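You operate a simulated robot arm through the tools that you are given. There is no shell and no other tool. Be economical: measure what you need, move in short steps, check, and stop when the job is done.

The job below is to be done with a simulated robot arm. You get a single attempt, and the scene is never put back.

TASK
Test the emergency stop, reset, and jog one picket through on HAND.
Fine: push the stop in and pull it out again; the mode knob goes to HAND before the jog; the other knobs stay. Where these are worked on the way, their far stop is far enough and under half their travel is too little: emergency stop.

The check looks at the end state, three seconds after you hand in, the way a careful person would. Anything else that was tipped, shoved, dropped, spilled or broken makes it a failure.

THE ROBOT
A 7-joint arm with a two-finger parallel gripper on a trunk, on a base that drives. Base frame: it is fixed to the floor where the robot stands at the start and does not move with it; the origin is under the middle of the robot, x ahead of it, y to its left, z up; the surface under the hand at the start is at about z = 950. Lengths are in mm, angles in rad, forces in N, time in s.
Its first joint turns from -2.897 to 2.897 rad. Places, roughly: blue lever [500, -100, 900]; drip knob [1200, 500, 1100]; edge knob [900, -300, 1000]; emergency stop [700, 100, 800]; green pin [900, 900, 700]; mode knob [600, 0, 800]; roller block knob [-1600, 1100, 900]; speed knob [900, 0, 1000]; star knob [900, 800, 700]; straightener knob [1000, 400, 900]; tension knob [1100, 600, 900]; trim knob [1100, 1000, 900]; width knob [900, -200, 1000]. Payload 3.43 kg.
The tool frame sits at the grasp point between the pads (the TCP): z along the fingers, y along the line on which they close. The tips reach 30 mm beyond it. The gripper opens to 94 mm. The fingers are 28 mm wide and 10 mm thick; the gripper's body (50 by 96 mm) begins 55 mm behind the TCP.
Orientation is told as [roll, pitch, yaw] about the base's x, y, z axes, in that order, counted from this pose: with the fingers straight down and closing along the base's y, the tool's x points along the base's -x, its y along +y and its z along -z.

THE INTERFACE
- The arm moves only by the tool nudge_tool. Its argument "plan" is a list of rows, each a list of 3 entries, a list of its own where there are three numbers: the shift along the base's x, y, z in mm, then the turn, a rotation vector about the base's x, y, z in rad, then the opening in per cent of the stroke, from 0 (shut) to 100 (fully open). In form: [[[tx, ty, tz], [wx, wy, wz], grip], ...]. A call has 1 to 20 rows; each row is the pose to reach, as a shift and turn from the pose commanded when the call began. Rows are played at 5 a second. More than 50 mm and 0.15 rad between two rows, or a gripper value outside its range, and nothing of the call is played. Where a pose cannot be reached the arm comes as near as it can. A force on the tool above 90 N (or 10 N above the force at the start of the call, whichever is more), or a blocked arm, ends the call early, and 0.2 s more pass. The fingers move at their own pace (about 45 mm/s each) and stop on an object; they squeeze with about 37 N. The grip force told is the motor's: it shows also when the fingers shut on nothing. Time passes only in rows, and 0.2 s behind the last, so rows that repeat a pose let the fingers close. It gives the time, the measured TCP pose, the force on the tool (base axes), the opening and the grip force at its end, in the units of the frame above (readings bear some noise), with the torque about the TCP (base axes, N m) and any sound that the robot's microphone picked up.
- Cameras (640 x 400 px; columns grow to the right, rows downward): "scene" is now at [30.4, 240.1, 1402.6]; the picture's right is [-0.35, -0.94, 0.00], its down [-0.40, 0.15, -0.90] and it looks along [0.85, -0.31, -0.43] (base axes); focal length 255 px, centre (320, 200). "wrist" rides on the gripper at [76, 14, -103] in the tool frame; the picture's right is [-0.18, 0.98, 0.00], its down [-0.75, -0.14, -0.64] and it looks along [-0.63, -0.12, 0.77] (tool axes); focal length 243 px, centre (320, 200). There is no depth. A picture from a camera that has moved, and an enlarged one, comes with that camera's place and axes in the base frame and with its lens.
- get_image(camera): a new picture of that camera. The clock stands still meanwhile.
- base_move(legs): drives the robot by 1 to 6 legs, each [ahead, turn to the left] in mm and rad, along the robot's own axes; the way and the turn of a leg run together, so that a leg with both is an arc; at most 1500 mm and 3.142 rad a leg. The arm and the cameras ride along, it lands a little off, and it stops where it bumps. It gives what a move gives.
- pan_tilt(pan, tilt): turns the head with the scene camera to pan (to the left, within 2.094 rad either way) and tilt (down, from -0.506 to 1.204), counted from straight ahead of the robot. It gives what a move gives.
- close_up(camera, box): a new picture of the part [left, top, right, bottom] of that camera's present view, enlarged. The clock stands still meanwhile.
- job_done(): hands the job in; it is judged then, once.

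Go step by step. Nothing tells you exact positions but the pictures and the camera data: compare them with the known pose of the tool, close in by small moves and look again before you grip or let go. The budget is 120 turns and 90 pictures, counting those below and the enlarged ones. Unless the task says otherwise, let go and move clear before handing in, and close with one line.

The tools are called after "Emit:" as a command line: name --argument value ..., lists and objects as JSON in quotes. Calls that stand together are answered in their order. nudge_tool: Moves the arm, as the interface text tells. Its arguments: {"type":"object","properties":{"plan":{"type":"array","items":{"type":"array"}}},"required":["plan"]} The other tools are called the same way: base_move (legs) drives the base; pan_tilt (pan, tilt) turns the head that bears the scene camera; get_image (camera) takes a picture; close_up (camera, box) takes an enlarged picture of a part of a camera's view; job_done () hands the job in.

At the start:

```text
t: 0.0
tool_pos: [653.1, 11.4, 1250.3]
orientation: [-0.001, -0.001, -0.007]
force: [-0.2, -0.5, 0.3]
wrist_torque: [0.01, 0.01, 0.01]
width: 94.0
grasp_force: 0.1
robot x, y, heading: [4.0, 36.8, -0.003]
head pan, tilt: [-0.353, 0.442]
```

scene: 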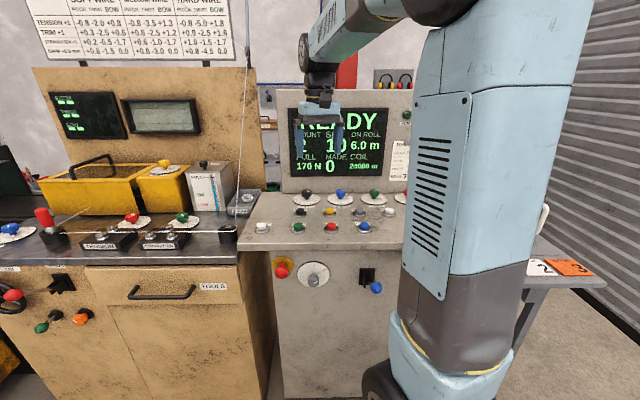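
wrist: 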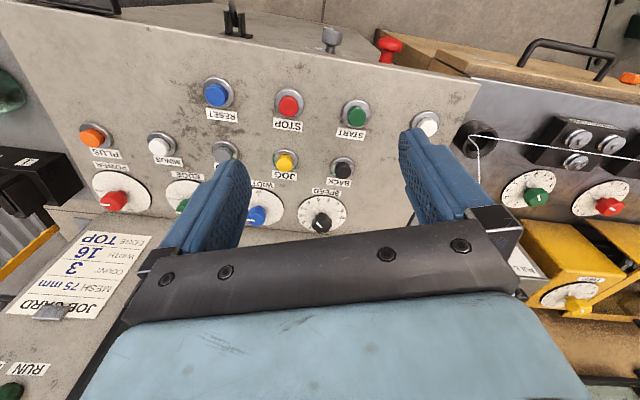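

I see the control desk with RESET/STOP/START/JOG buttons on top, and a red emergency stop, mode knob and blue lever on the front. I'll enlarge these views first.

Emit:
close_up --camera "scene" --box '[240, 180, 420, 300]'

Emit:
close_up --camera "scene" --box '[270, 80, 420, 200]'

Emit:
close_up --camera "wrist" --box '[60, 20, 460, 270]'

```text
3.33 times, centred on (330, 240) of scene
camera zoom: at [30.4, 240.1, 1402.6], right [-0.35, -0.94, 0.0], down [-0.4, 0.15, -0.9], along [0.85, -0.31, -0.43], focal length 849 px, centre (287, 67)
```

zoom: 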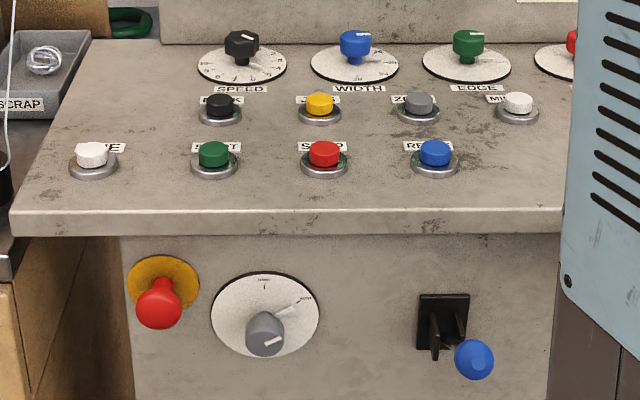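

```text
3.33 times, centred on (345, 140) of scene
camera zoom: at [30.4, 240.1, 1402.6], right [-0.35, -0.94, 0.0], down [-0.4, 0.15, -0.9], along [0.85, -0.31, -0.43], focal length 849 px, centre (237, 400)
```

zoom: 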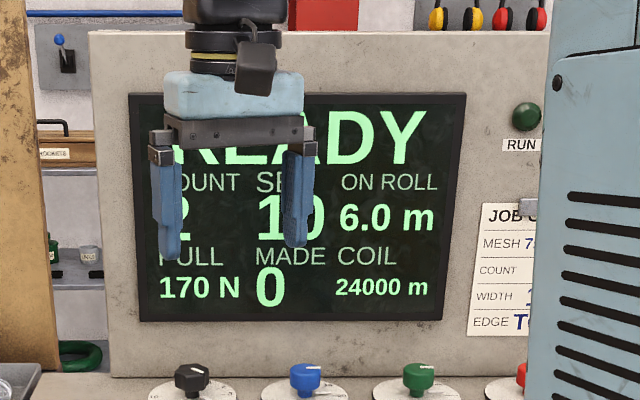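

```text
1.60 times, centred on (260, 145) of wrist
camera zoom: at [575.6, 26.0, 1353.8], right [0.19, 0.98, 0.0], down [0.75, -0.15, 0.64], along [0.63, -0.12, -0.77], focal length 388 px, centre (416, 288)
```

zoom: 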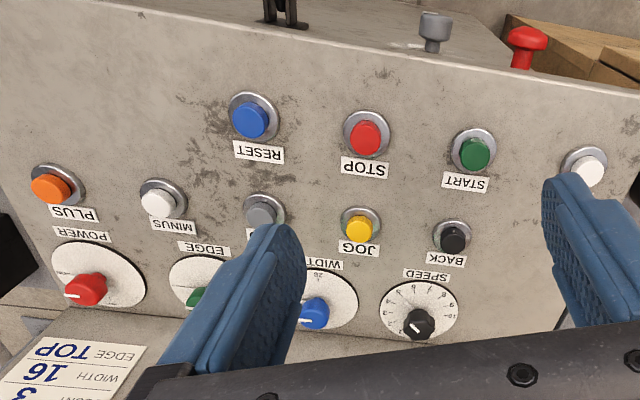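

The desk top lies near z≈955 with RESET at about (655,-145,970) and JOG at about (786,-75,970). The e-stop head is near (659,136,863) and the mode knob near (640,40,812). I'll back the base up for room to work horizontally on the front panel.

Emit:
base_move --legs '[[-250, 0]]'

Emit:
pan_tilt --pan -0.1 --tilt 0.5

Emit:
get_image --camera "scene"

```text
t: 1.8
tool_pos: [404.2, 14.1, 1250.7]
orientation: [0.0, 0.0, -0.002]
force: [0.7, 0.1, 0.6]
wrist_torque: [0.01, -0.04, -0.01]
width: 93.8
grasp_force: 0.0
robot x, y, heading: [-246.5, 32.8, 0.004]
head pan, tilt: [-0.353, 0.442]
```

```text
t: 2.6
tool_pos: [403.3, 14.4, 1251.3]
orientation: [0.0, -0.001, -0.002]
force: [0.3, 0.8, -0.4]
wrist_torque: [-0.01, -0.02, 0.0]
width: 93.9
grasp_force: 0.0
robot x, y, heading: [-247.1, 33.3, 0.004]
head pan, tilt: [-0.099, 0.499]
```

```text
84 pictures are left
camera scene: at [-216.3, 262.8, 1397.3], right [-0.1, -1.0, 0.0], down [-0.48, 0.05, -0.88], along [0.87, -0.08, -0.48], focal length 255 px, centre (320, 200)
```

scene: 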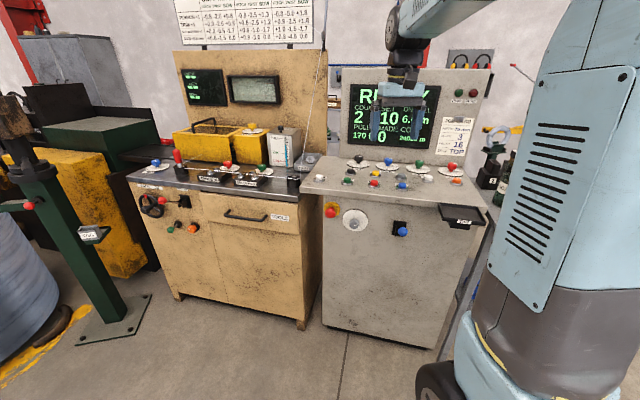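

Emit:
close_up --camera "scene" --box '[310, 180, 430, 255]'

Emit:
close_up --camera "scene" --box '[335, 65, 495, 165]'

```text
5.33 times, centred on (370, 218) of scene
camera zoom: at [-216.3, 262.8, 1397.3], right [-0.1, -1.0, 0.0], down [-0.48, 0.05, -0.88], along [0.87, -0.08, -0.48], focal length 1358 px, centre (53, 107)
```

zoom: 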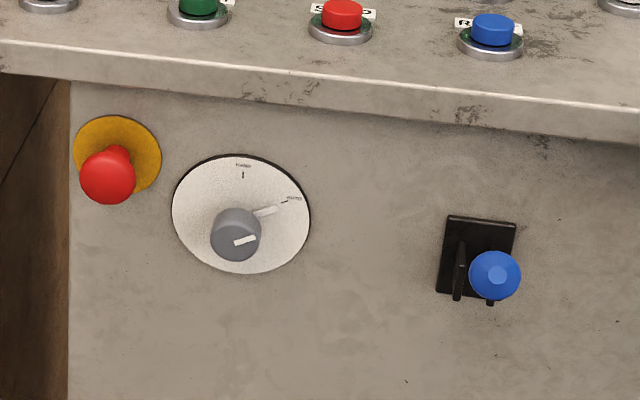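

```text
4.00 times, centred on (415, 115) of scene
camera zoom: at [-216.3, 262.8, 1397.3], right [-0.1, -1.0, 0.0], down [-0.48, 0.05, -0.88], along [0.87, -0.08, -0.48], focal length 1018 px, centre (-60, 540)
```

zoom: 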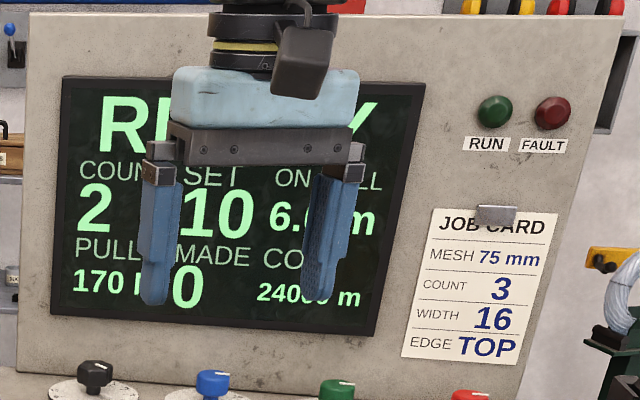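

The mode dial shows two marks. I'll lower the arm in front of the panel, tilting the tool, to read it up close with the wrist camera.

Emit:
nudge_tool --plan '[[[8, 7, -42], [0, -0.087, 0], 50], [[16, 14, -84], [0, -0.174, 0], 30], [[24, 21, -126], [0, -0.261, 0], 0], [[32, 28, -168], [0, -0.348, 0], 0], [[40, 35, -210], [0, -0.435, 0], 0], [[48, 42, -252], [0, -0.522, 0], 0], [[56, 49, -294], [0, -0.609, 0], 0], [[64, 56, -336], [0, -0.696, 0], 0], [[70, 63, -378], [0, -0.783, 0], 0], [[77, 66, -421], [0, -0.87, 0], 0], [[77, 66, -421], [0, -0.87, 0], 0]]'

Emit:
get_image --camera "wrist"

```text
t: 5.0
tool_pos: [480.3, 80.5, 830.7]
orientation: [0.002, -0.869, 0.0]
force: [0.2, 0.2, 0.0]
wrist_torque: [0.03, 0.0, 0.0]
width: 0.1
grasp_force: 33.4
robot x, y, heading: [-243.8, 32.0, 0.001]
head pan, tilt: [-0.099, 0.499]
```

```text
81 pictures are left
camera wrist: at [351.9, 94.9, 839.4], right [0.12, 0.98, 0.14], down [-0.01, -0.14, 0.99], along [0.99, -0.12, -0.01], focal length 243 px, centre (320, 200)
```

wrist: 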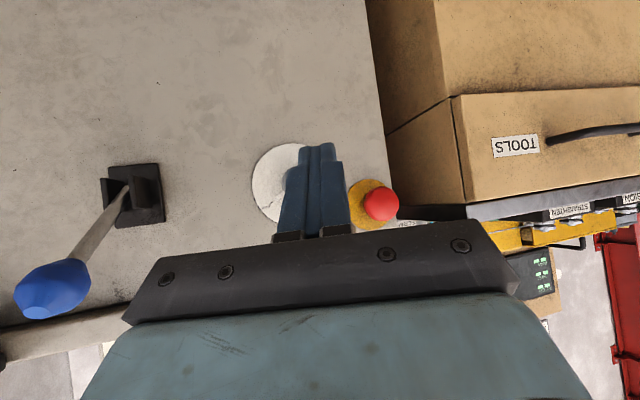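

The closed fingers hide the dial, so I'll rise a little to see it.

Emit:
nudge_tool --plan '[[[0, 10, 40], [0, 0, 0], 0], [[0, 20, 80], [0, 0, 0], 0], [[0, 20, 80], [0, 0, 0], 0]]'

Emit:
close_up --camera "wrist" --box '[220, 40, 420, 165]'

```text
t: 5.8
tool_pos: [480.4, 100.7, 910.5]
orientation: [0.0, -0.868, -0.002]
force: [-0.2, -0.3, 0.5]
wrist_torque: [0.02, 0.0, 0.01]
width: 0.0
grasp_force: 32.8
robot x, y, heading: [-244.9, 35.2, 0.006]
head pan, tilt: [-0.099, 0.499]
```

```text
3.20 times, centred on (320, 102) of wrist
camera zoom: at [350.6, 114.7, 920.3], right [0.12, 0.98, 0.14], down [0.0, -0.14, 0.99], along [0.99, -0.12, -0.01], focal length 776 px, centre (320, 512)
```

zoom: 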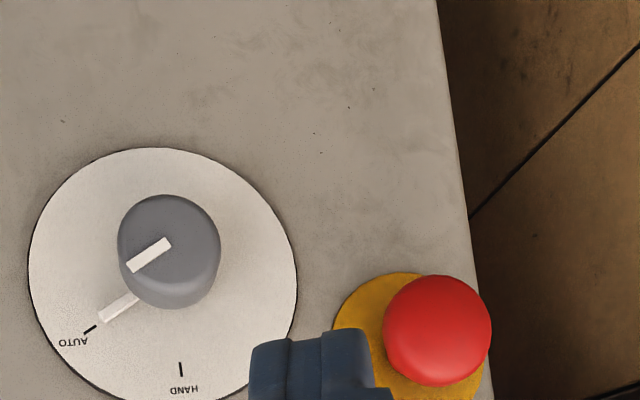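

The dial reads AUTO (where it points now) and HAND at 12 o'clock. The cabinet is yawed by about -0.335 rad. The e-stop head is at about (655,136,856) and the knob face at about (634,40,811). I'll now level the tool and yaw it square to the panel.

Emit:
nudge_tool --plan '[[[0, 10, 0], [0, -0.14, 0], 0], [[0, 20, -10], [0, -0.28, 0], 0], [[0, 30, -20], [0, -0.42, 0], 0], [[0, 40, -40], [0, -0.56, 0], 0], [[0, 50, -54], [0, -0.69, 0], 0], [[0, 50, -54], [0, -0.69, 0], 0]]'

Emit:
nudge_tool --plan '[[[0, 10, 0], [0, 0, -0.11], 0], [[20, 20, 0], [0, 0, -0.22], 0], [[50, 24, 0], [0, 0, -0.335], 0], [[50, 24, 0], [0, 0, -0.335], 0]]'

Emit:
get_image --camera "wrist"

Emit:
get_image --camera "scene"

```text
t: 7.2
tool_pos: [479.3, 149.2, 856.8]
orientation: [0.095, -1.559, -0.095]
force: [0.9, -0.2, -0.1]
wrist_torque: [0.0, 0.0, 0.04]
width: 0.0
grasp_force: 33.1
robot x, y, heading: [-249.2, 36.1, 0.003]
head pan, tilt: [-0.099, 0.499]
```

```text
t: 8.2
tool_pos: [530.3, 175.8, 856.1]
orientation: [0.054, -1.559, -0.391]
force: [0.4, -0.4, -0.5]
wrist_torque: [0.01, 0.02, 0.0]
width: 0.0
grasp_force: 33.2
robot x, y, heading: [-249.4, 36.2, 0.006]
head pan, tilt: [-0.099, 0.499]
```

```text
79 pictures are left
camera wrist: at [436.4, 222.2, 782.9], right [0.33, 0.93, 0.18], down [-0.64, 0.08, 0.76], along [0.69, -0.37, 0.62], focal length 243 px, centre (320, 200)
```

wrist: 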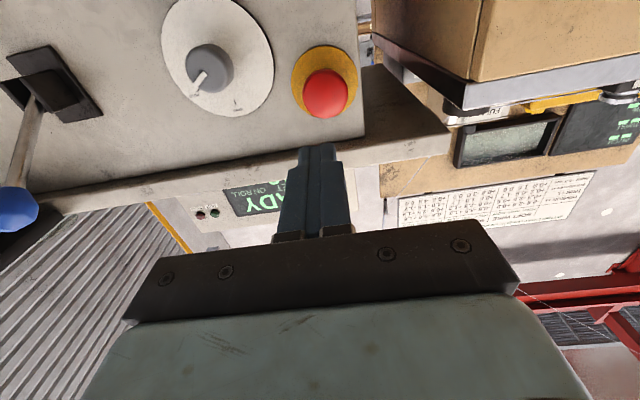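

```text
78 pictures are left
camera scene: at [-216.1, 262.9, 1397.3], right [-0.1, -1.0, 0.0], down [-0.48, 0.05, -0.88], along [0.87, -0.08, -0.48], focal length 255 px, centre (320, 200)
```

scene: 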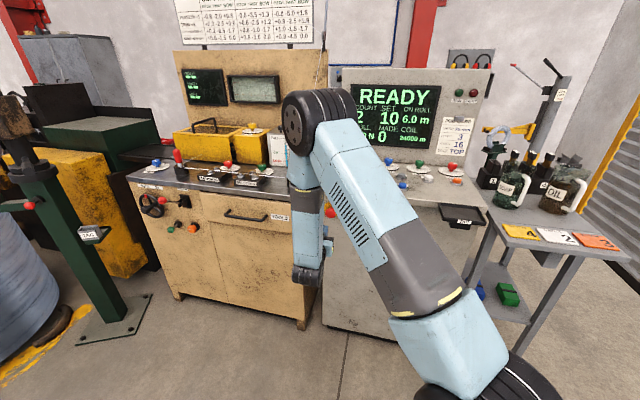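

The tool is now square to the panel and in line with the e-stop. I'll advance to just short of the head and check.

Emit:
nudge_tool --plan '[[[38, -12, -4], [0, 0, 0], 0], [[72, -24, -5], [0, 0, 0], 0], [[72, -24, -5], [0, 0, 0], 0]]'

Emit:
get_image --camera "wrist"

Emit:
close_up --camera "scene" --box '[280, 170, 400, 245]'

```text
t: 9.0
tool_pos: [601.4, 149.0, 852.3]
orientation: [0.025, -1.559, -0.358]
force: [-0.4, 0.9, -0.4]
wrist_torque: [0.04, -0.01, 0.0]
width: 0.0
grasp_force: 33.1
robot x, y, heading: [-245.8, 38.1, 0.006]
head pan, tilt: [-0.099, 0.499]
```

```text
77 pictures are left
camera wrist: at [506.8, 196.0, 779.1], right [0.32, 0.93, 0.18], down [-0.64, 0.07, 0.76], along [0.69, -0.37, 0.62], focal length 243 px, centre (320, 200)
```

wrist: 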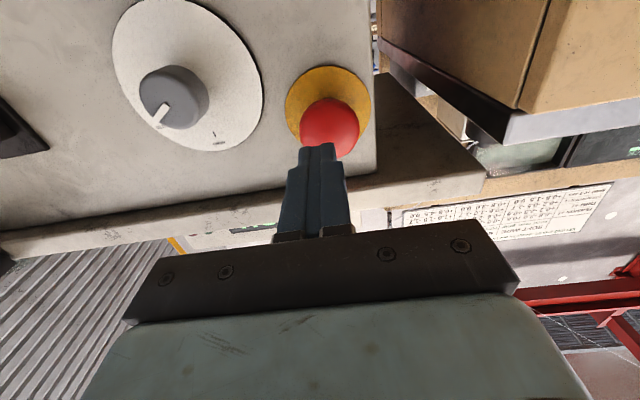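

```text
5.33 times, centred on (340, 208) of scene
camera zoom: at [-216.1, 262.9, 1397.3], right [-0.1, -1.0, 0.0], down [-0.48, 0.05, -0.88], along [0.87, -0.08, -0.48], focal length 1358 px, centre (213, 160)
```

zoom: 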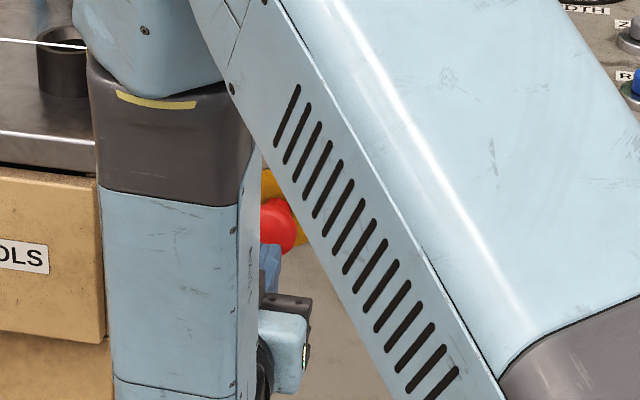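

The tips are about 20 mm short of the head and slightly off-centre. I'll correct that and push in, letting the force limit stop the move.

Emit:
nudge_tool --plan '[[[2, 5, -3], [0, 0, 0], 0], [[11, 2, -3], [0, 0, 0], 0], [[21, -2, -3], [0, 0, 0], 0], [[25, -3, -3], [0, 0, 0], 0], [[29, -5, -3], [0, 0, 0], 0], [[33, -6, -3], [0, 0, 0], 0], [[37, -7, -3], [0, 0, 0], 0], [[41, -9, -3], [0, 0, 0], 0]]'

Emit:
get_image --camera "wrist"

```text
t: 10.8
tool_pos: [633.7, 143.5, 848.1]
orientation: [0.017, -1.558, -0.354]
force: [-46.3, 2.4, 20.4]
wrist_torque: [-0.26, -1.22, -0.49]
width: 0.1
grasp_force: 33.1
robot x, y, heading: [-242.3, 34.0, 0.004]
head pan, tilt: [-0.099, 0.499]
stopped in row 8: the force on the tool passed its limit at 98 N (the readings are from after the stop); the commanded pose is now the measured one
```

```text
75 pictures are left
camera wrist: at [539.4, 190.6, 775.0], right [0.33, 0.93, 0.18], down [-0.64, 0.07, 0.76], along [0.69, -0.37, 0.62], focal length 243 px, centre (320, 200)
```

wrist: 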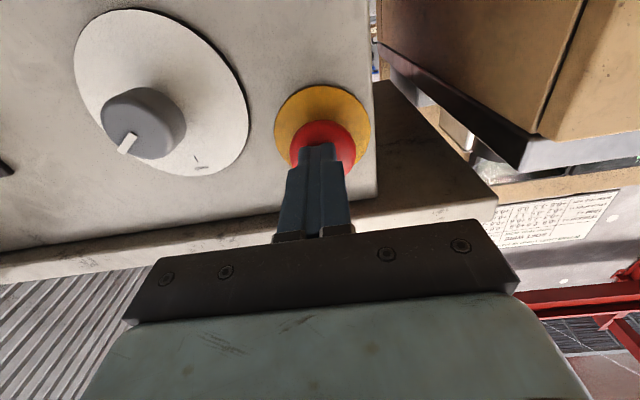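

The push met a hard limit. I'll check the display to see whether the stop took effect.

Emit:
close_up --camera "scene" --box '[320, 60, 500, 170]'

Emit:
close_up --camera "wrist" --box '[240, 60, 400, 180]'

```text
3.56 times, centred on (410, 115) of scene
camera zoom: at [-219.9, 262.8, 1397.3], right [-0.1, -1.0, 0.0], down [-0.47, 0.05, -0.88], along [0.87, -0.08, -0.48], focal length 905 px, centre (0, 502)
```

zoom: 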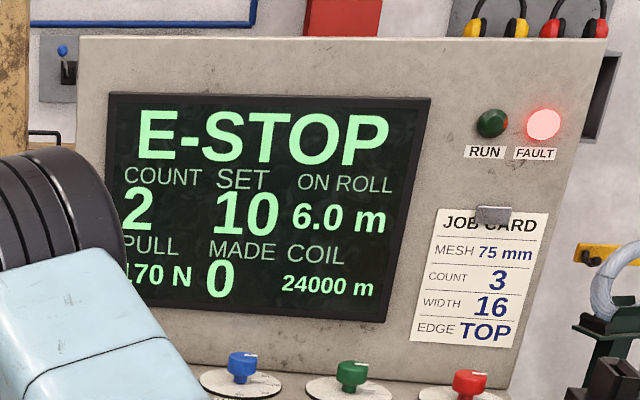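

```text
3.33 times, centred on (320, 120) of wrist
camera zoom: at [539.4, 190.6, 775.0], right [0.33, 0.93, 0.18], down [-0.64, 0.07, 0.76], along [0.69, -0.37, 0.62], focal length 809 px, centre (320, 467)
```

zoom: 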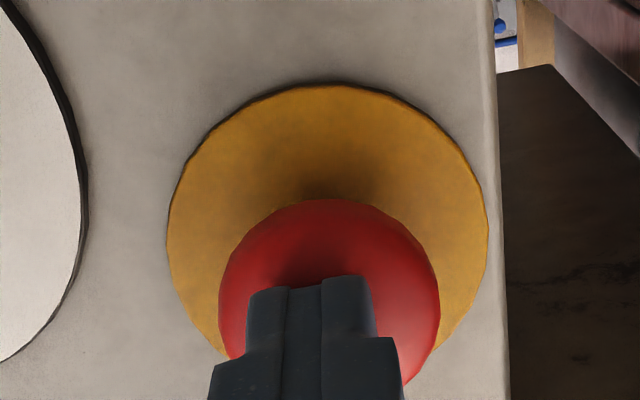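

The display shows E-STOP with the fault lamp on. I'll retreat, open the fingers, straddle the head and look.

Emit:
nudge_tool --plan '[[[-28, 14, -2], [0, 0, 0], 20], [[-45, 20, -2], [0, 0, 0], 65], [[-45, 20, -2], [0, 0, 0], 65], [[-45, 20, -2], [0, 0, 0], 65], [[-28, 14, -2], [0, 0, 0], 65], [[-10, 7, -2], [0, 0, 0], 65], [[-10, 7, -2], [0, 0, 0], 65]]'

Emit:
get_image --camera "wrist"

```text
t: 12.4
tool_pos: [628.1, 151.7, 843.7]
orientation: [-0.026, -1.551, -0.309]
force: [0.6, -0.3, -0.6]
wrist_torque: [0.0, 0.03, -0.01]
width: 61.0
grasp_force: 0.0
robot x, y, heading: [-245.8, 35.5, 0.005]
head pan, tilt: [-0.099, 0.499]
```

```text
72 pictures are left
camera wrist: at [533.2, 198.6, 771.0], right [0.33, 0.93, 0.18], down [-0.64, 0.07, 0.77], along [0.7, -0.37, 0.62], focal length 243 px, centre (320, 200)
```

wrist: 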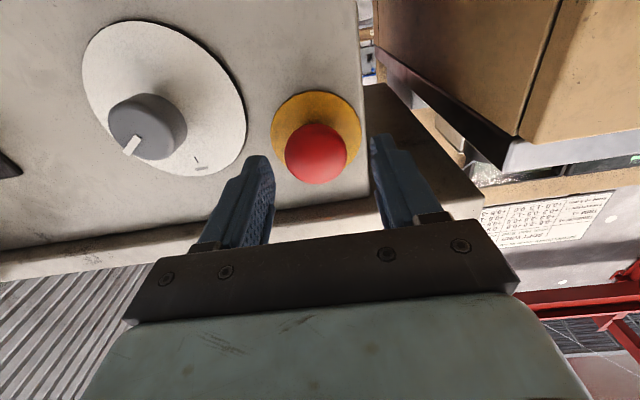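

The head is centred between the open fingers. I'll advance to straddle it and close.

Emit:
nudge_tool --plan '[[[14, -7, 0], [0, 0, 0], 65], [[22, -10, 0], [0, 0, 0], 65], [[29, -13, 0], [0, 0, 0], 65], [[29, -13, 0], [0, 0, 0], 40], [[29, -13, 0], [0, 0, 0], 20], [[29, -13, 0], [0, 0, 0], 20]]'

Emit:
get_image --camera "wrist"

```text
t: 13.8
tool_pos: [657.0, 137.6, 843.4]
orientation: [-0.056, -1.55, -0.28]
force: [-5.9, -9.3, -1.4]
wrist_torque: [-0.15, -0.07, -0.39]
width: 43.4
grasp_force: 45.7
robot x, y, heading: [-244.4, 33.4, 0.004]
head pan, tilt: [-0.099, 0.499]
```

```text
71 pictures are left
camera wrist: at [562.1, 184.2, 770.9], right [0.33, 0.93, 0.18], down [-0.64, 0.07, 0.77], along [0.7, -0.37, 0.62], focal length 243 px, centre (320, 200)
```

wrist: 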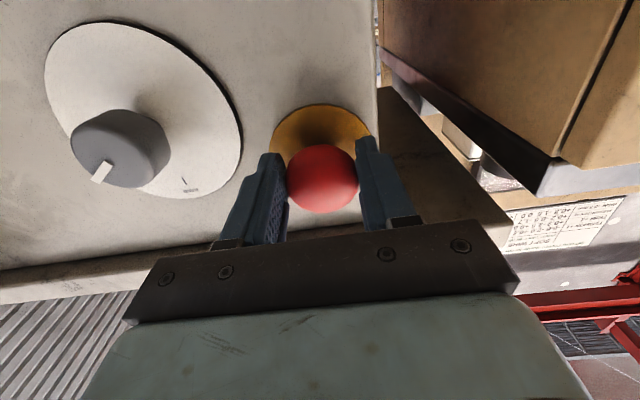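

The head is gripped at 43 mm. I'll pull straight out along the panel normal in small steps.

Emit:
nudge_tool --plan '[[[-4, 1, 0], [0, 0, 0], 10], [[-8, 3, 0], [0, 0, 0], 10], [[-11, 4, 0], [0, 0, 0], 10], [[-15, 5, 0], [0, 0, 0], 10], [[-19, 7, 0], [0, 0, 0], 10]]'

Emit:
get_image --camera "wrist"

Emit:
close_up --camera "scene" --box '[320, 60, 500, 170]'

```text
t: 15.0
tool_pos: [638.5, 141.9, 843.2]
orientation: [0.029, -1.556, -0.363]
force: [36.9, -14.2, 5.4]
wrist_torque: [0.01, 0.08, -0.39]
width: 43.4
grasp_force: 45.3
robot x, y, heading: [-248.0, 32.5, 0.005]
head pan, tilt: [-0.099, 0.499]
```

```text
70 pictures are left
camera wrist: at [544.8, 190.3, 771.2], right [0.33, 0.93, 0.18], down [-0.64, 0.07, 0.76], along [0.69, -0.37, 0.62], focal length 243 px, centre (320, 200)
```

wrist: 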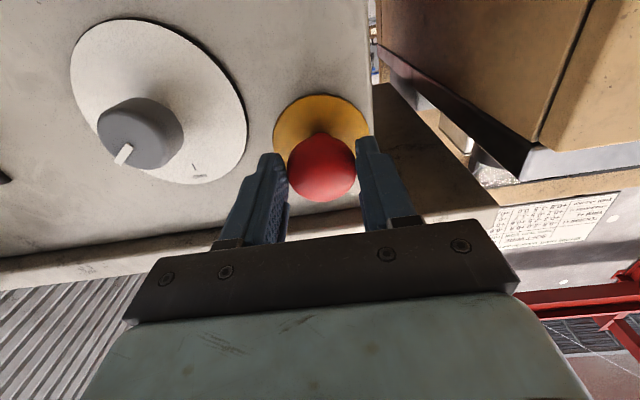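

```text
3.56 times, centred on (410, 115) of scene
camera zoom: at [-214.8, 262.4, 1397.3], right [-0.1, -1.0, 0.0], down [-0.48, 0.05, -0.88], along [0.87, -0.08, -0.48], focal length 905 px, centre (0, 502)
```

zoom: 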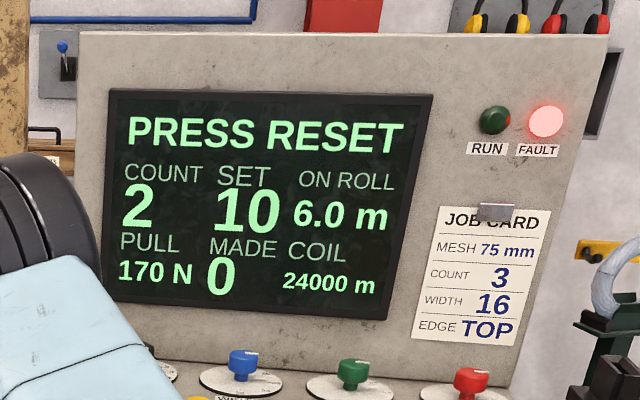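

The display now says PRESS RESET and the head is out. I'll release, back off, and move in front of the mode knob with the gripper pre-rolled.

Emit:
nudge_tool --plan '[[[0, 0, 0], [0, 0, 0], 40], [[0, 0, 0], [0, 0, 0], 65], [[0, 0, 0], [0, 0, 0], 65], [[-25, 8, 0], [0, 0, 0], 65], [[-60, 20, 0], [0, 0, 0], 65], [[-68, -10, -10], [0.12, -0.042, 0], 65], [[-74, -45, -20], [0.24, -0.084, 0], 65], [[-80, -76, -32], [0.36, -0.126, 0], 65], [[-80, -76, -32], [0.47, -0.164, 0], 65], [[-80, -76, -32], [0.47, -0.164, 0], 65]]'

Emit:
get_image --camera "wrist"

```text
t: 17.2
tool_pos: [555.2, 68.1, 812.2]
orientation: [1.539, -1.072, -1.869]
force: [0.5, -1.4, 0.3]
wrist_torque: [-0.02, -0.02, 0.04]
width: 61.0
grasp_force: 0.0
robot x, y, heading: [-245.8, 34.6, 0.005]
head pan, tilt: [-0.099, 0.499]
```

```text
68 pictures are left
camera wrist: at [471.6, 147.6, 754.7], right [0.26, 0.73, 0.63], down [-0.75, -0.26, 0.6], along [0.6, -0.63, 0.49], focal length 243 px, centre (320, 200)
```

wrist: 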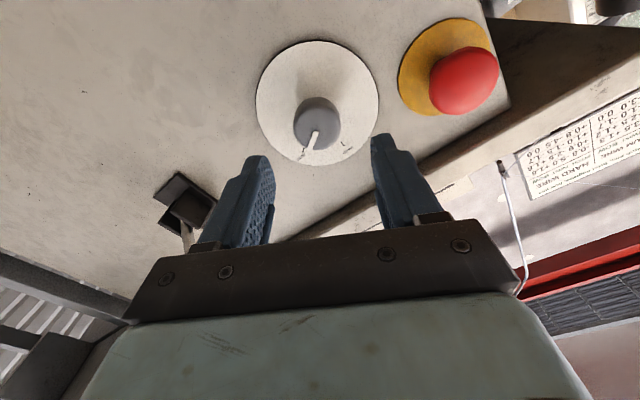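

The gripper is aligned with the knob axis. I'll advance most of the way and check.

Emit:
nudge_tool --plan '[[[35, -12, 0], [0, 0, 0], 65], [[60, -20, 0], [0, 0, 0], 65], [[60, -20, 0], [0, 0, 0], 65]]'

Emit:
get_image --camera "wrist"

```text
t: 18.0
tool_pos: [614.7, 47.2, 809.2]
orientation: [1.539, -1.075, -1.868]
force: [0.5, 0.9, -1.3]
wrist_torque: [0.02, 0.01, 0.04]
width: 61.0
grasp_force: 0.0
robot x, y, heading: [-244.9, 37.7, 0.004]
head pan, tilt: [-0.099, 0.499]
```

```text
67 pictures are left
camera wrist: at [530.4, 127.4, 752.7], right [0.26, 0.73, 0.63], down [-0.75, -0.26, 0.6], along [0.6, -0.63, 0.49], focal length 243 px, centre (320, 200)
```

wrist: 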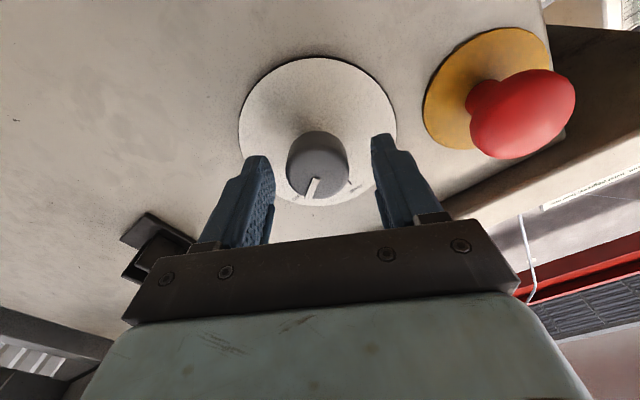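

The knob face is only a few mm ahead of the TCP, with clearance to the panel. I'll advance about 20 mm more and grip the knob.

Emit:
nudge_tool --plan '[[[10, -3, 0], [0, 0, 0], 65], [[19, -6, 1], [0, 0, 0], 65], [[19, -6, 1], [0, 0, 0], 40], [[19, -6, 1], [0, 0, 0], 20], [[19, -6, 1], [0, 0, 0], 10], [[19, -6, 1], [0, 0, 0], 10]]'

Emit:
get_image --camera "wrist"

```text
t: 19.4
tool_pos: [632.3, 38.9, 809.3]
orientation: [1.53, -1.076, -1.867]
force: [-24.8, -25.5, -22.9]
wrist_torque: [0.04, -0.03, -1.15]
width: 37.5
grasp_force: 45.0
robot x, y, heading: [-243.6, 35.2, 0.002]
head pan, tilt: [-0.099, 0.499]
```

```text
66 pictures are left
camera wrist: at [549.7, 118.7, 753.6], right [0.26, 0.73, 0.63], down [-0.75, -0.25, 0.61], along [0.6, -0.63, 0.48], focal length 243 px, centre (320, 200)
```

wrist: 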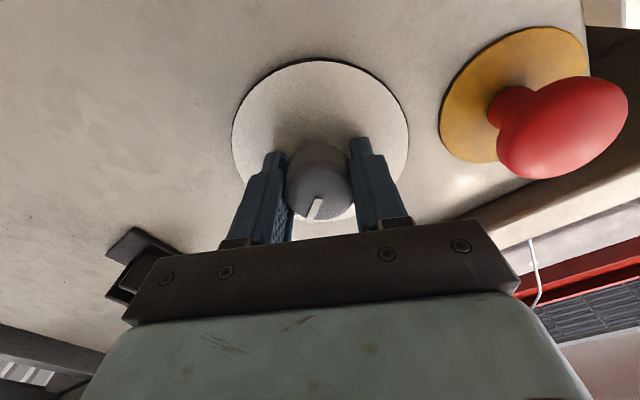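

The knob is held at 37.5 mm. I'll ease the side load slightly and turn it anticlockwise about 60° from AUTO to HAND.

Emit:
nudge_tool --plan '[[[-0.7, -1.8, -1.6], [0, 0, 0], 10], [[-0.7, -1.8, -1.6], [-0.123, 0.0415, 0], 10], [[-0.7, -1.8, -1.6], [-0.245, 0.083, 0], 10], [[-0.7, -1.8, -1.6], [-0.368, 0.1245, 0], 10], [[-0.7, -1.8, -1.6], [-0.49, 0.166, 0], 10], [[-0.7, -1.8, -1.6], [-0.613, 0.2075, 0], 10], [[-0.7, -1.8, -1.6], [-0.736, 0.249, 0], 10], [[-0.7, -1.8, -1.6], [-0.858, 0.29, 0], 10], [[-0.7, -1.8, -1.6], [-0.98, 0.332, 0], 10], [[-0.7, -1.8, -1.6], [-0.98, 0.332, 0], 10]]'

Emit:
get_image --camera "wrist"

Emit:
close_up --camera "scene" --box '[320, 60, 500, 170]'

```text
t: 21.6
tool_pos: [633.8, 38.7, 809.2]
orientation: [-1.546, -1.029, 1.211]
force: [-53.2, -12.7, -25.7]
wrist_torque: [0.25, -0.49, -1.0]
width: 37.6
grasp_force: 45.0
robot x, y, heading: [-242.4, 34.8, 0.003]
head pan, tilt: [-0.099, 0.499]
```

```text
65 pictures are left
camera wrist: at [525.5, 47.7, 740.1], right [0.31, 0.88, -0.35], down [-0.51, 0.46, 0.73], along [0.8, -0.05, 0.59], focal length 243 px, centre (320, 200)
```

wrist: 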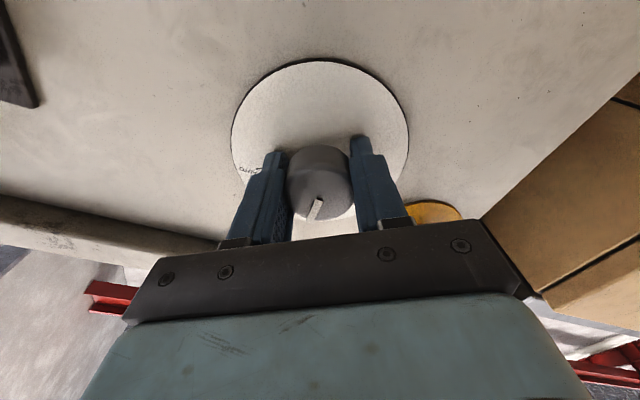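

```text
3.56 times, centred on (410, 115) of scene
camera zoom: at [-217.4, 262.5, 1397.4], right [-0.1, -1.0, 0.0], down [-0.48, 0.05, -0.88], along [0.87, -0.08, -0.48], focal length 905 px, centre (0, 502)
```

zoom: 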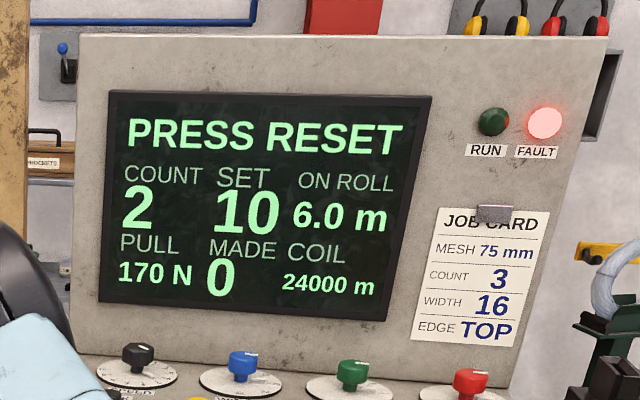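

The knob turned with the gripper. I'll open, back off straight, and check the pointer.

Emit:
nudge_tool --plan '[[[0, 0, 0], [0, 0, 0], 40], [[0, 0, 0], [0, 0, 0], 65], [[0, 0, 0], [0, 0, 0], 65], [[-25, 8, 0], [0, 0, 0], 65], [[-60, 20, 0], [0, 0, 0], 65], [[-85, 29, 0], [0, 0, 0], 65], [[-85, 29, 0], [0, 0, 0], 65]]'

Emit:
close_up --camera "wrist" --box '[200, 20, 440, 170]'

```text
t: 23.2
tool_pos: [549.6, 70.2, 808.8]
orientation: [-1.555, -1.034, 1.219]
force: [0.0, 0.9, 0.2]
wrist_torque: [-0.01, 0.01, 0.02]
width: 61.3
grasp_force: 0.0
robot x, y, heading: [-247.8, 35.2, 0.008]
head pan, tilt: [-0.099, 0.499]
```

```text
2.67 times, centred on (320, 95) of wrist
camera zoom: at [442.6, 79.0, 739.6], right [0.31, 0.89, -0.34], down [-0.51, 0.46, 0.72], along [0.8, -0.05, 0.6], focal length 647 px, centre (320, 480)
```

zoom: 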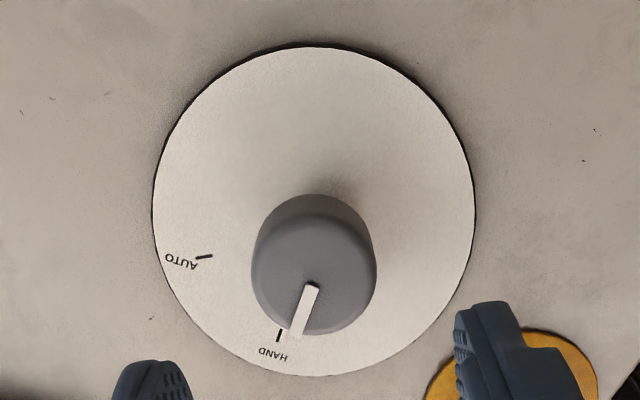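

The pointer is on HAND. Next I'll back away, rise above the desk and turn the tool down with the fingers shut for RESET.

Emit:
nudge_tool --plan '[[[-40, 14, 0], [0.12, -0.041, 0], 65], [[-80, 20, 10], [0.24, -0.081, 0], 30], [[-100, 20, 50], [0.36, -0.122, 0], 0], [[-100, 20, 100], [0.48, -0.163, 0], 0], [[-100, 20, 150], [0.48, -0.163, 0], 0], [[-100, 20, 200], [0.48, -0.163, 0], 0], [[-100, 20, 250], [0.48, -0.163, 0], 0], [[-100, 20, 300], [0.48, -0.163, 0], 0], [[-100, 20, 340], [0.48, -0.163, 0], 0], [[-100, 20, 340], [0.48, -0.163, 0], 0]]'

Emit:
nudge_tool --plan '[[[0, 0, 0], [0.045, 0.134, 0], 0], [[0, 0, 0], [0.09, 0.267, 0], 0], [[0, 0, 0], [0.136, 0.401, 0], 0], [[0, 0, 0], [0.181, 0.534, 0], 0], [[0, 0, 0], [0.226, 0.668, 0], 0], [[0, 0, 0], [0.271, 0.801, 0], 0], [[0, 0, 0], [0.317, 0.935, 0], 0], [[0, 0, 0], [0.362, 1.068, 0], 0], [[0, 0, 0], [0.407, 1.202, 0], 0], [[0, 0, 0], [0.452, 1.335, 0], 0], [[0, 0, 0], [0.498, 1.469, 0], 0], [[0, 0, 0], [0.498, 1.469, 0], 0]]'

```text
t: 25.4
tool_pos: [448.5, 92.0, 1155.8]
orientation: [-1.169, -1.538, 0.837]
force: [-0.5, -0.5, 0.6]
wrist_torque: [-0.03, -0.02, 0.01]
width: 0.0
grasp_force: 32.9
robot x, y, heading: [-249.1, 35.0, 0.004]
head pan, tilt: [-0.099, 0.499]
```

```text
t: 28.2
tool_pos: [446.1, 125.3, 1152.9]
orientation: [-0.008, -0.006, -0.229]
force: [-0.5, -0.3, -0.2]
wrist_torque: [-0.04, -0.04, 0.04]
width: 0.0
grasp_force: 32.6
out of reach, approached as far as the arm can: row 9
robot x, y, heading: [-244.4, 36.9, -0.001]
head pan, tilt: [-0.099, 0.499]
stopped in row 12: the arm was blocked; the commanded pose is now the measured one
```

The tool points down again, with yaw held by a joint limit. I'll drive forward 200 mm and look from there.

Emit:
nudge_tool --plan '[[[0, -30, 30], [0, 0, 0.1], 0], [[0, -70, 60], [0, 0, 0.2], 0], [[0, -110, 60], [0, 0, 0.22], 0], [[0, -110, 60], [0, 0, 0.22], 0]]'

Emit:
base_move --legs '[[200, 0]]'

Emit:
get_image --camera "wrist"

Emit:
get_image --camera "scene"

```text
t: 29.2
tool_pos: [444.7, 11.9, 1212.6]
orientation: [-0.005, -0.004, -0.013]
force: [-1.1, 0.6, 0.1]
wrist_torque: [-0.04, 0.04, 0.01]
width: 0.0
grasp_force: 33.5
robot x, y, heading: [-248.5, 36.5, 0.001]
head pan, tilt: [-0.099, 0.499]
```

```text
t: 30.9
tool_pos: [648.6, 11.6, 1212.1]
orientation: [-0.007, -0.005, -0.015]
force: [-0.4, 0.0, 0.7]
wrist_torque: [0.02, -0.01, 0.01]
width: 0.0
grasp_force: 32.7
robot x, y, heading: [-42.4, 34.2, 0.001]
head pan, tilt: [-0.099, 0.499]
```

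```text
62 pictures are left
camera wrist: at [572.1, 27.4, 1316.2], right [0.2, 0.98, 0.0], down [0.75, -0.15, 0.65], along [0.63, -0.13, -0.76], focal length 243 px, centre (320, 200)
```

wrist: 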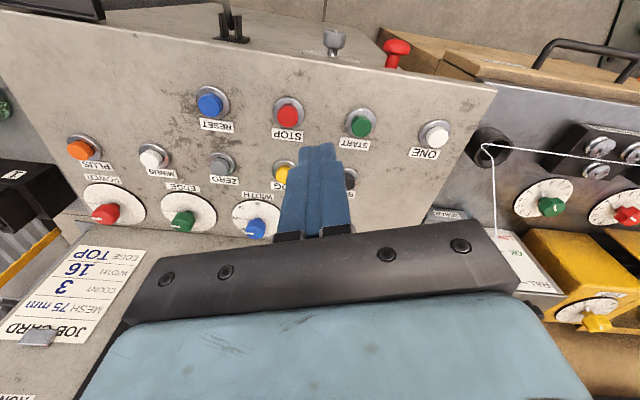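

```text
61 pictures are left
camera scene: at [-11.6, 263.6, 1397.3], right [-0.1, -1.0, 0.0], down [-0.48, 0.05, -0.88], along [0.87, -0.09, -0.48], focal length 255 px, centre (320, 200)
```

scene: 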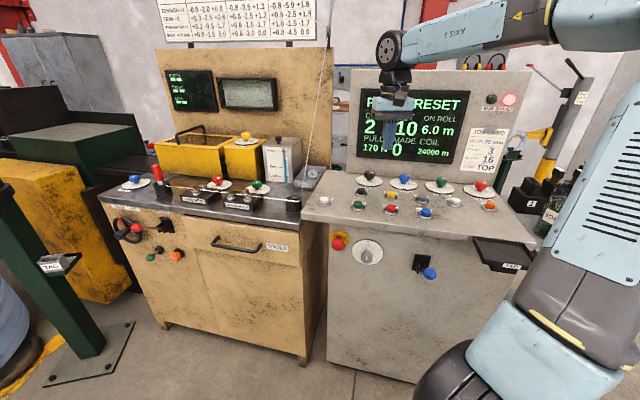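

RESET is at about (655,-147). I'll move above it with the tips around z≈1015.

Emit:
nudge_tool --plan '[[[2, -40, -20], [0, 0, 0], 0], [[4, -80, -50], [0, 0, 0], 0], [[6, -120, -90], [0, 0, 0], 0], [[6.5, -159, -130], [0, 0, 0], 0], [[6.5, -159, -168], [0, 0, 0], 0], [[6.5, -159, -168], [0, 0, 0], 0]]'

Emit:
get_image --camera "wrist"

Emit:
close_up --camera "scene" --box '[330, 160, 490, 260]'

```text
refused: row 3 steps farther than a row can; nothing moved
```

```text
60 pictures are left
camera wrist: at [572.1, 27.4, 1316.2], right [0.2, 0.98, 0.0], down [0.75, -0.15, 0.65], along [0.63, -0.13, -0.76], focal length 243 px, centre (320, 200)
```

wrist: 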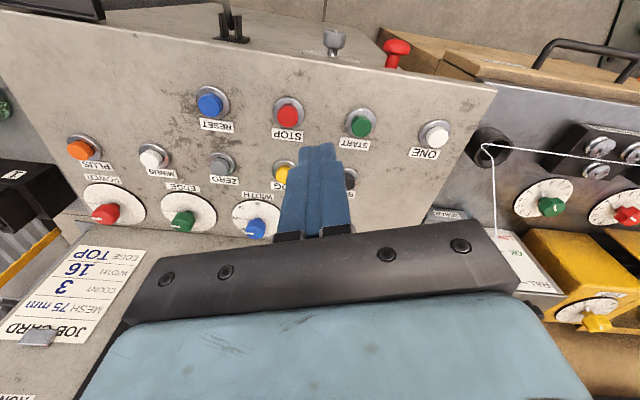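

```text
4.00 times, centred on (410, 210) of scene
camera zoom: at [-11.6, 263.6, 1397.3], right [-0.1, -1.0, 0.0], down [-0.48, 0.05, -0.88], along [0.87, -0.09, -0.48], focal length 1018 px, centre (-40, 160)
```

zoom: 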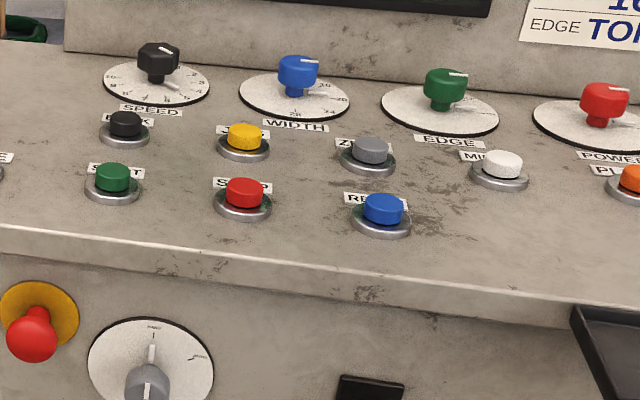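

That step was too long and nothing moved. I'll resend it with shorter steps.

Emit:
nudge_tool --plan '[[[2, -35, -20], [0, 0, 0], 0], [[4, -70, -50], [0, 0, 0], 0], [[6, -105, -80], [0, 0, 0], 0], [[6.5, -135, -110], [0, 0, 0], 0], [[6.5, -159, -140], [0, 0, 0], 0], [[6.5, -159, -168], [0, 0, 0], 0], [[6.5, -159, -168], [0, 0, 0], 0]]'

Emit:
get_image --camera "wrist"

Emit:
close_up --camera "scene" --box '[330, 160, 490, 260]'

```text
t: 32.5
tool_pos: [656.9, -152.1, 1045.7]
orientation: [-0.007, -0.006, -0.016]
force: [0.0, -0.4, 1.0]
wrist_torque: [0.0, -0.02, 0.0]
width: 0.3
grasp_force: 33.0
robot x, y, heading: [-41.8, 37.3, -0.004]
head pan, tilt: [-0.099, 0.499]
```

```text
58 pictures are left
camera wrist: at [579.1, -134.9, 1149.1], right [0.2, 0.98, -0.01], down [0.75, -0.15, 0.65], along [0.63, -0.13, -0.76], focal length 243 px, centre (320, 200)
```

wrist: 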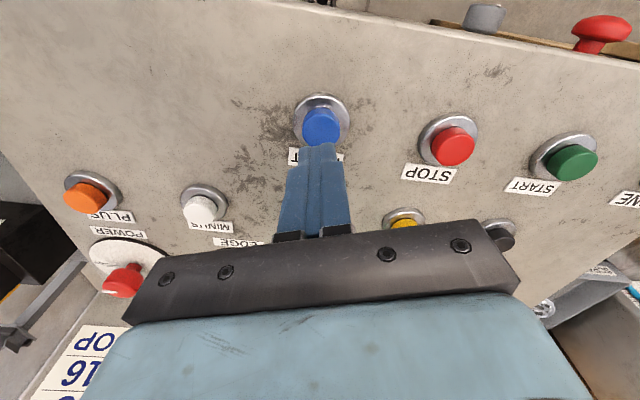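

```text
4.00 times, centred on (410, 210) of scene
camera zoom: at [-11.6, 263.6, 1397.3], right [-0.1, -1.0, 0.0], down [-0.48, 0.05, -0.88], along [0.87, -0.09, -0.48], focal length 1018 px, centre (-40, 160)
```

zoom: 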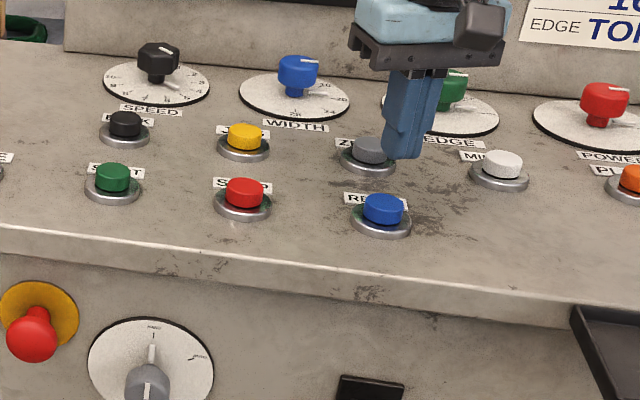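

RESET is almost straight under the tips. I'll descend and press, ending by force or depth.

Emit:
nudge_tool --plan '[[[-3, 2, -20], [0, 0, 0], 0], [[-3, 2, -35], [0, 0, 0], 0], [[-3, 2, -40], [0, 0, 0], 0], [[-3, 2, -43], [0, 0, 0], 0], [[-3, 2, -46], [0, 0, 0], 0], [[-3, 2, -49], [0, 0, 0], 0], [[-3, 2, -52], [0, 0, 0], 0], [[-3, 2, -54], [0, 0, 0], 0]]'

Emit:
get_image --camera "scene"

```text
t: 34.2
tool_pos: [653.8, -146.1, 992.8]
orientation: [-0.006, -0.013, -0.016]
force: [9.2, -11.5, 45.1]
wrist_torque: [-0.4, -0.5, -0.01]
width: 0.0
grasp_force: 32.7
robot x, y, heading: [-40.6, 37.5, -0.001]
head pan, tilt: [-0.099, 0.499]
heard: click
```

```text
56 pictures are left
camera scene: at [-12.9, 263.4, 1397.3], right [-0.1, -1.0, 0.0], down [-0.48, 0.05, -0.88], along [0.87, -0.09, -0.48], focal length 255 px, centre (320, 200)
```

scene: 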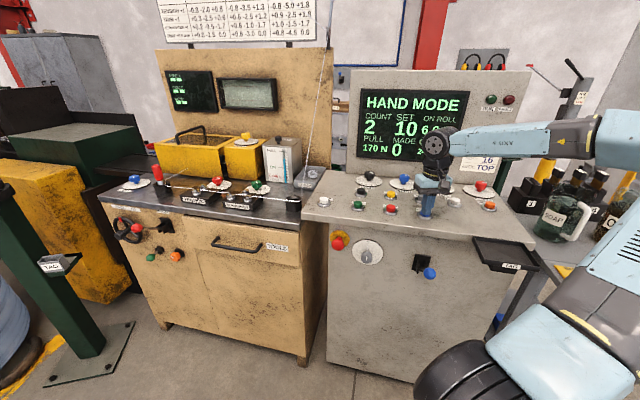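

The reset registered: the fault lamp is off and the display shows HAND MODE. Next I'll lift and move over JOG.

Emit:
nudge_tool --plan '[[[0, 0, 30], [0, 0, 0], 0], [[0, 0, 70], [0, 0, 0], 0], [[40, 24, 75], [0, 0, 0], 0], [[80, 48, 75], [0, 0, 0], 0], [[124, 70, 60], [0, 0, 0], 0], [[124, 70, 50], [0, 0, 0], 0], [[124, 70, 50], [0, 0, 0], 0]]'

Emit:
get_image --camera "wrist"

Emit:
close_up --camera "scene" --box '[330, 80, 530, 220]'

```text
refused: row 5 steps farther than a row can; nothing moved
```

```text
55 pictures are left
camera wrist: at [575.1, -130.8, 1096.3], right [0.2, 0.98, -0.01], down [0.74, -0.15, 0.65], along [0.64, -0.13, -0.76], focal length 243 px, centre (320, 200)
```

wrist: 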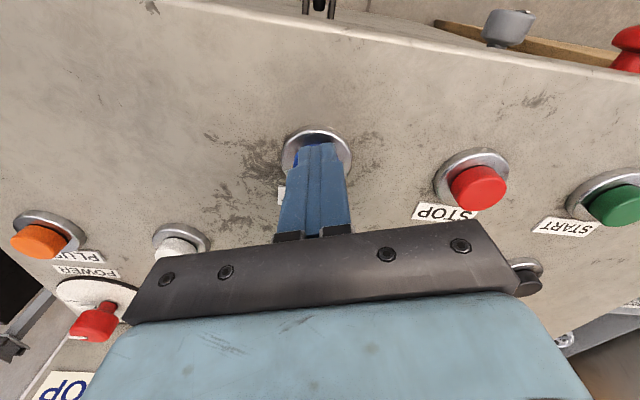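

```text
2.86 times, centred on (430, 150) of scene
camera zoom: at [-12.9, 263.4, 1397.3], right [-0.1, -1.0, 0.0], down [-0.48, 0.05, -0.88], along [0.87, -0.09, -0.48], focal length 727 px, centre (6, 343)
```

zoom: 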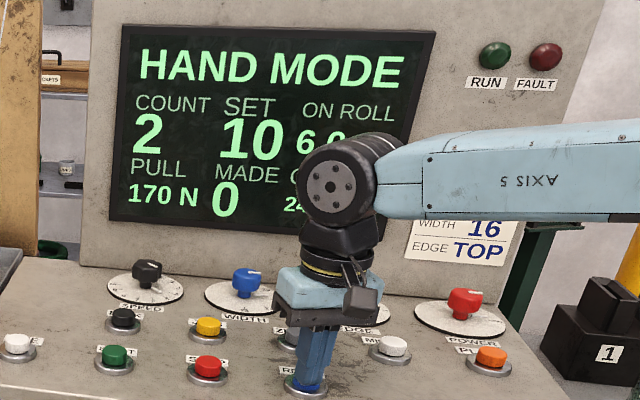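

RESET is held with no further change. I'll resend the move with smaller steps.

Emit:
nudge_tool --plan '[[[0, 0, 30], [0, 0, 0], 0], [[0, 0, 70], [0, 0, 0], 0], [[35, 20, 75], [0, 0, 0], 0], [[70, 40, 75], [0, 0, 0], 0], [[105, 60, 70], [0, 0, 0], 0], [[124, 70, 50], [0, 0, 0], 0], [[124, 70, 50], [0, 0, 0], 0]]'

Emit:
get_image --camera "wrist"

Emit:
close_up --camera "scene" --box '[330, 80, 530, 220]'

```text
t: 35.9
tool_pos: [776.9, -75.4, 1040.2]
orientation: [-0.007, -0.005, -0.015]
force: [0.3, 0.2, 0.4]
wrist_torque: [0.01, 0.0, -0.05]
width: 0.3
grasp_force: 33.5
robot x, y, heading: [-43.9, 33.3, -0.001]
head pan, tilt: [-0.099, 0.499]
```

```text
53 pictures are left
camera wrist: at [700.0, -59.4, 1143.1], right [0.2, 0.98, -0.01], down [0.75, -0.15, 0.65], along [0.63, -0.13, -0.76], focal length 243 px, centre (320, 200)
```

wrist: 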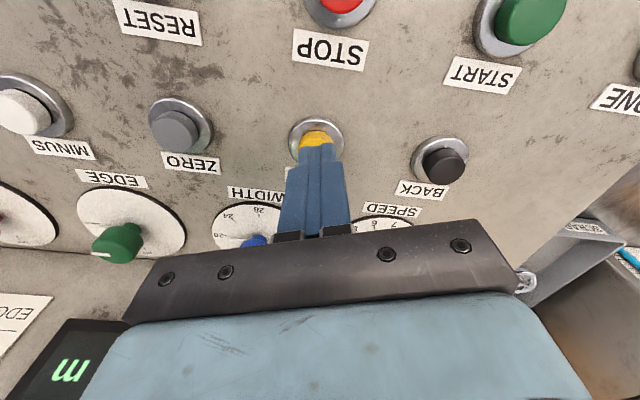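

```text
2.86 times, centred on (430, 150) of scene
camera zoom: at [-11.4, 263.5, 1397.3], right [-0.1, -1.0, 0.0], down [-0.48, 0.05, -0.88], along [0.87, -0.09, -0.48], focal length 727 px, centre (6, 343)
```

zoom: 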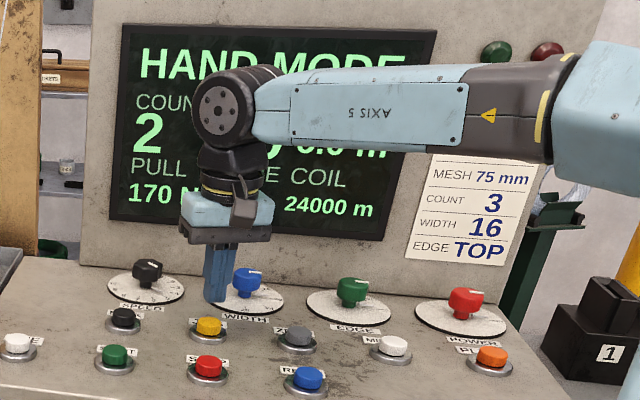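

JOG is about 6 mm ahead of and just right of the tips. I'll correct and press it once.

Emit:
nudge_tool --plan '[[[6, -4, -15], [0, 0, 0], 0], [[6, -4, -30], [0, 0, 0], 0], [[6, -4, -36], [0, 0, 0], 0], [[6, -4, -39], [0, 0, 0], 0], [[6, -4, -42], [0, 0, 0], 0], [[6, -4, -45], [0, 0, 0], 0], [[6, -4, -47], [0, 0, 0], 0]]'

Emit:
get_image --camera "scene"

```text
t: 37.5
tool_pos: [783.8, -79.7, 996.6]
orientation: [-0.005, -0.009, -0.016]
force: [5.7, 0.3, 16.1]
wrist_torque: [0.0, -0.39, 0.01]
width: 0.3
grasp_force: 32.6
robot x, y, heading: [-41.9, 37.7, -0.0]
head pan, tilt: [-0.099, 0.499]
heard: click
```

```text
51 pictures are left
camera scene: at [-11.9, 263.6, 1397.3], right [-0.1, -1.0, 0.0], down [-0.48, 0.05, -0.88], along [0.87, -0.09, -0.48], focal length 255 px, centre (320, 200)
```

scene: 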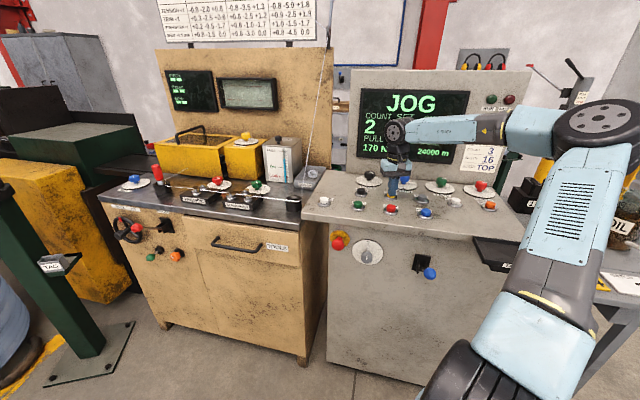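

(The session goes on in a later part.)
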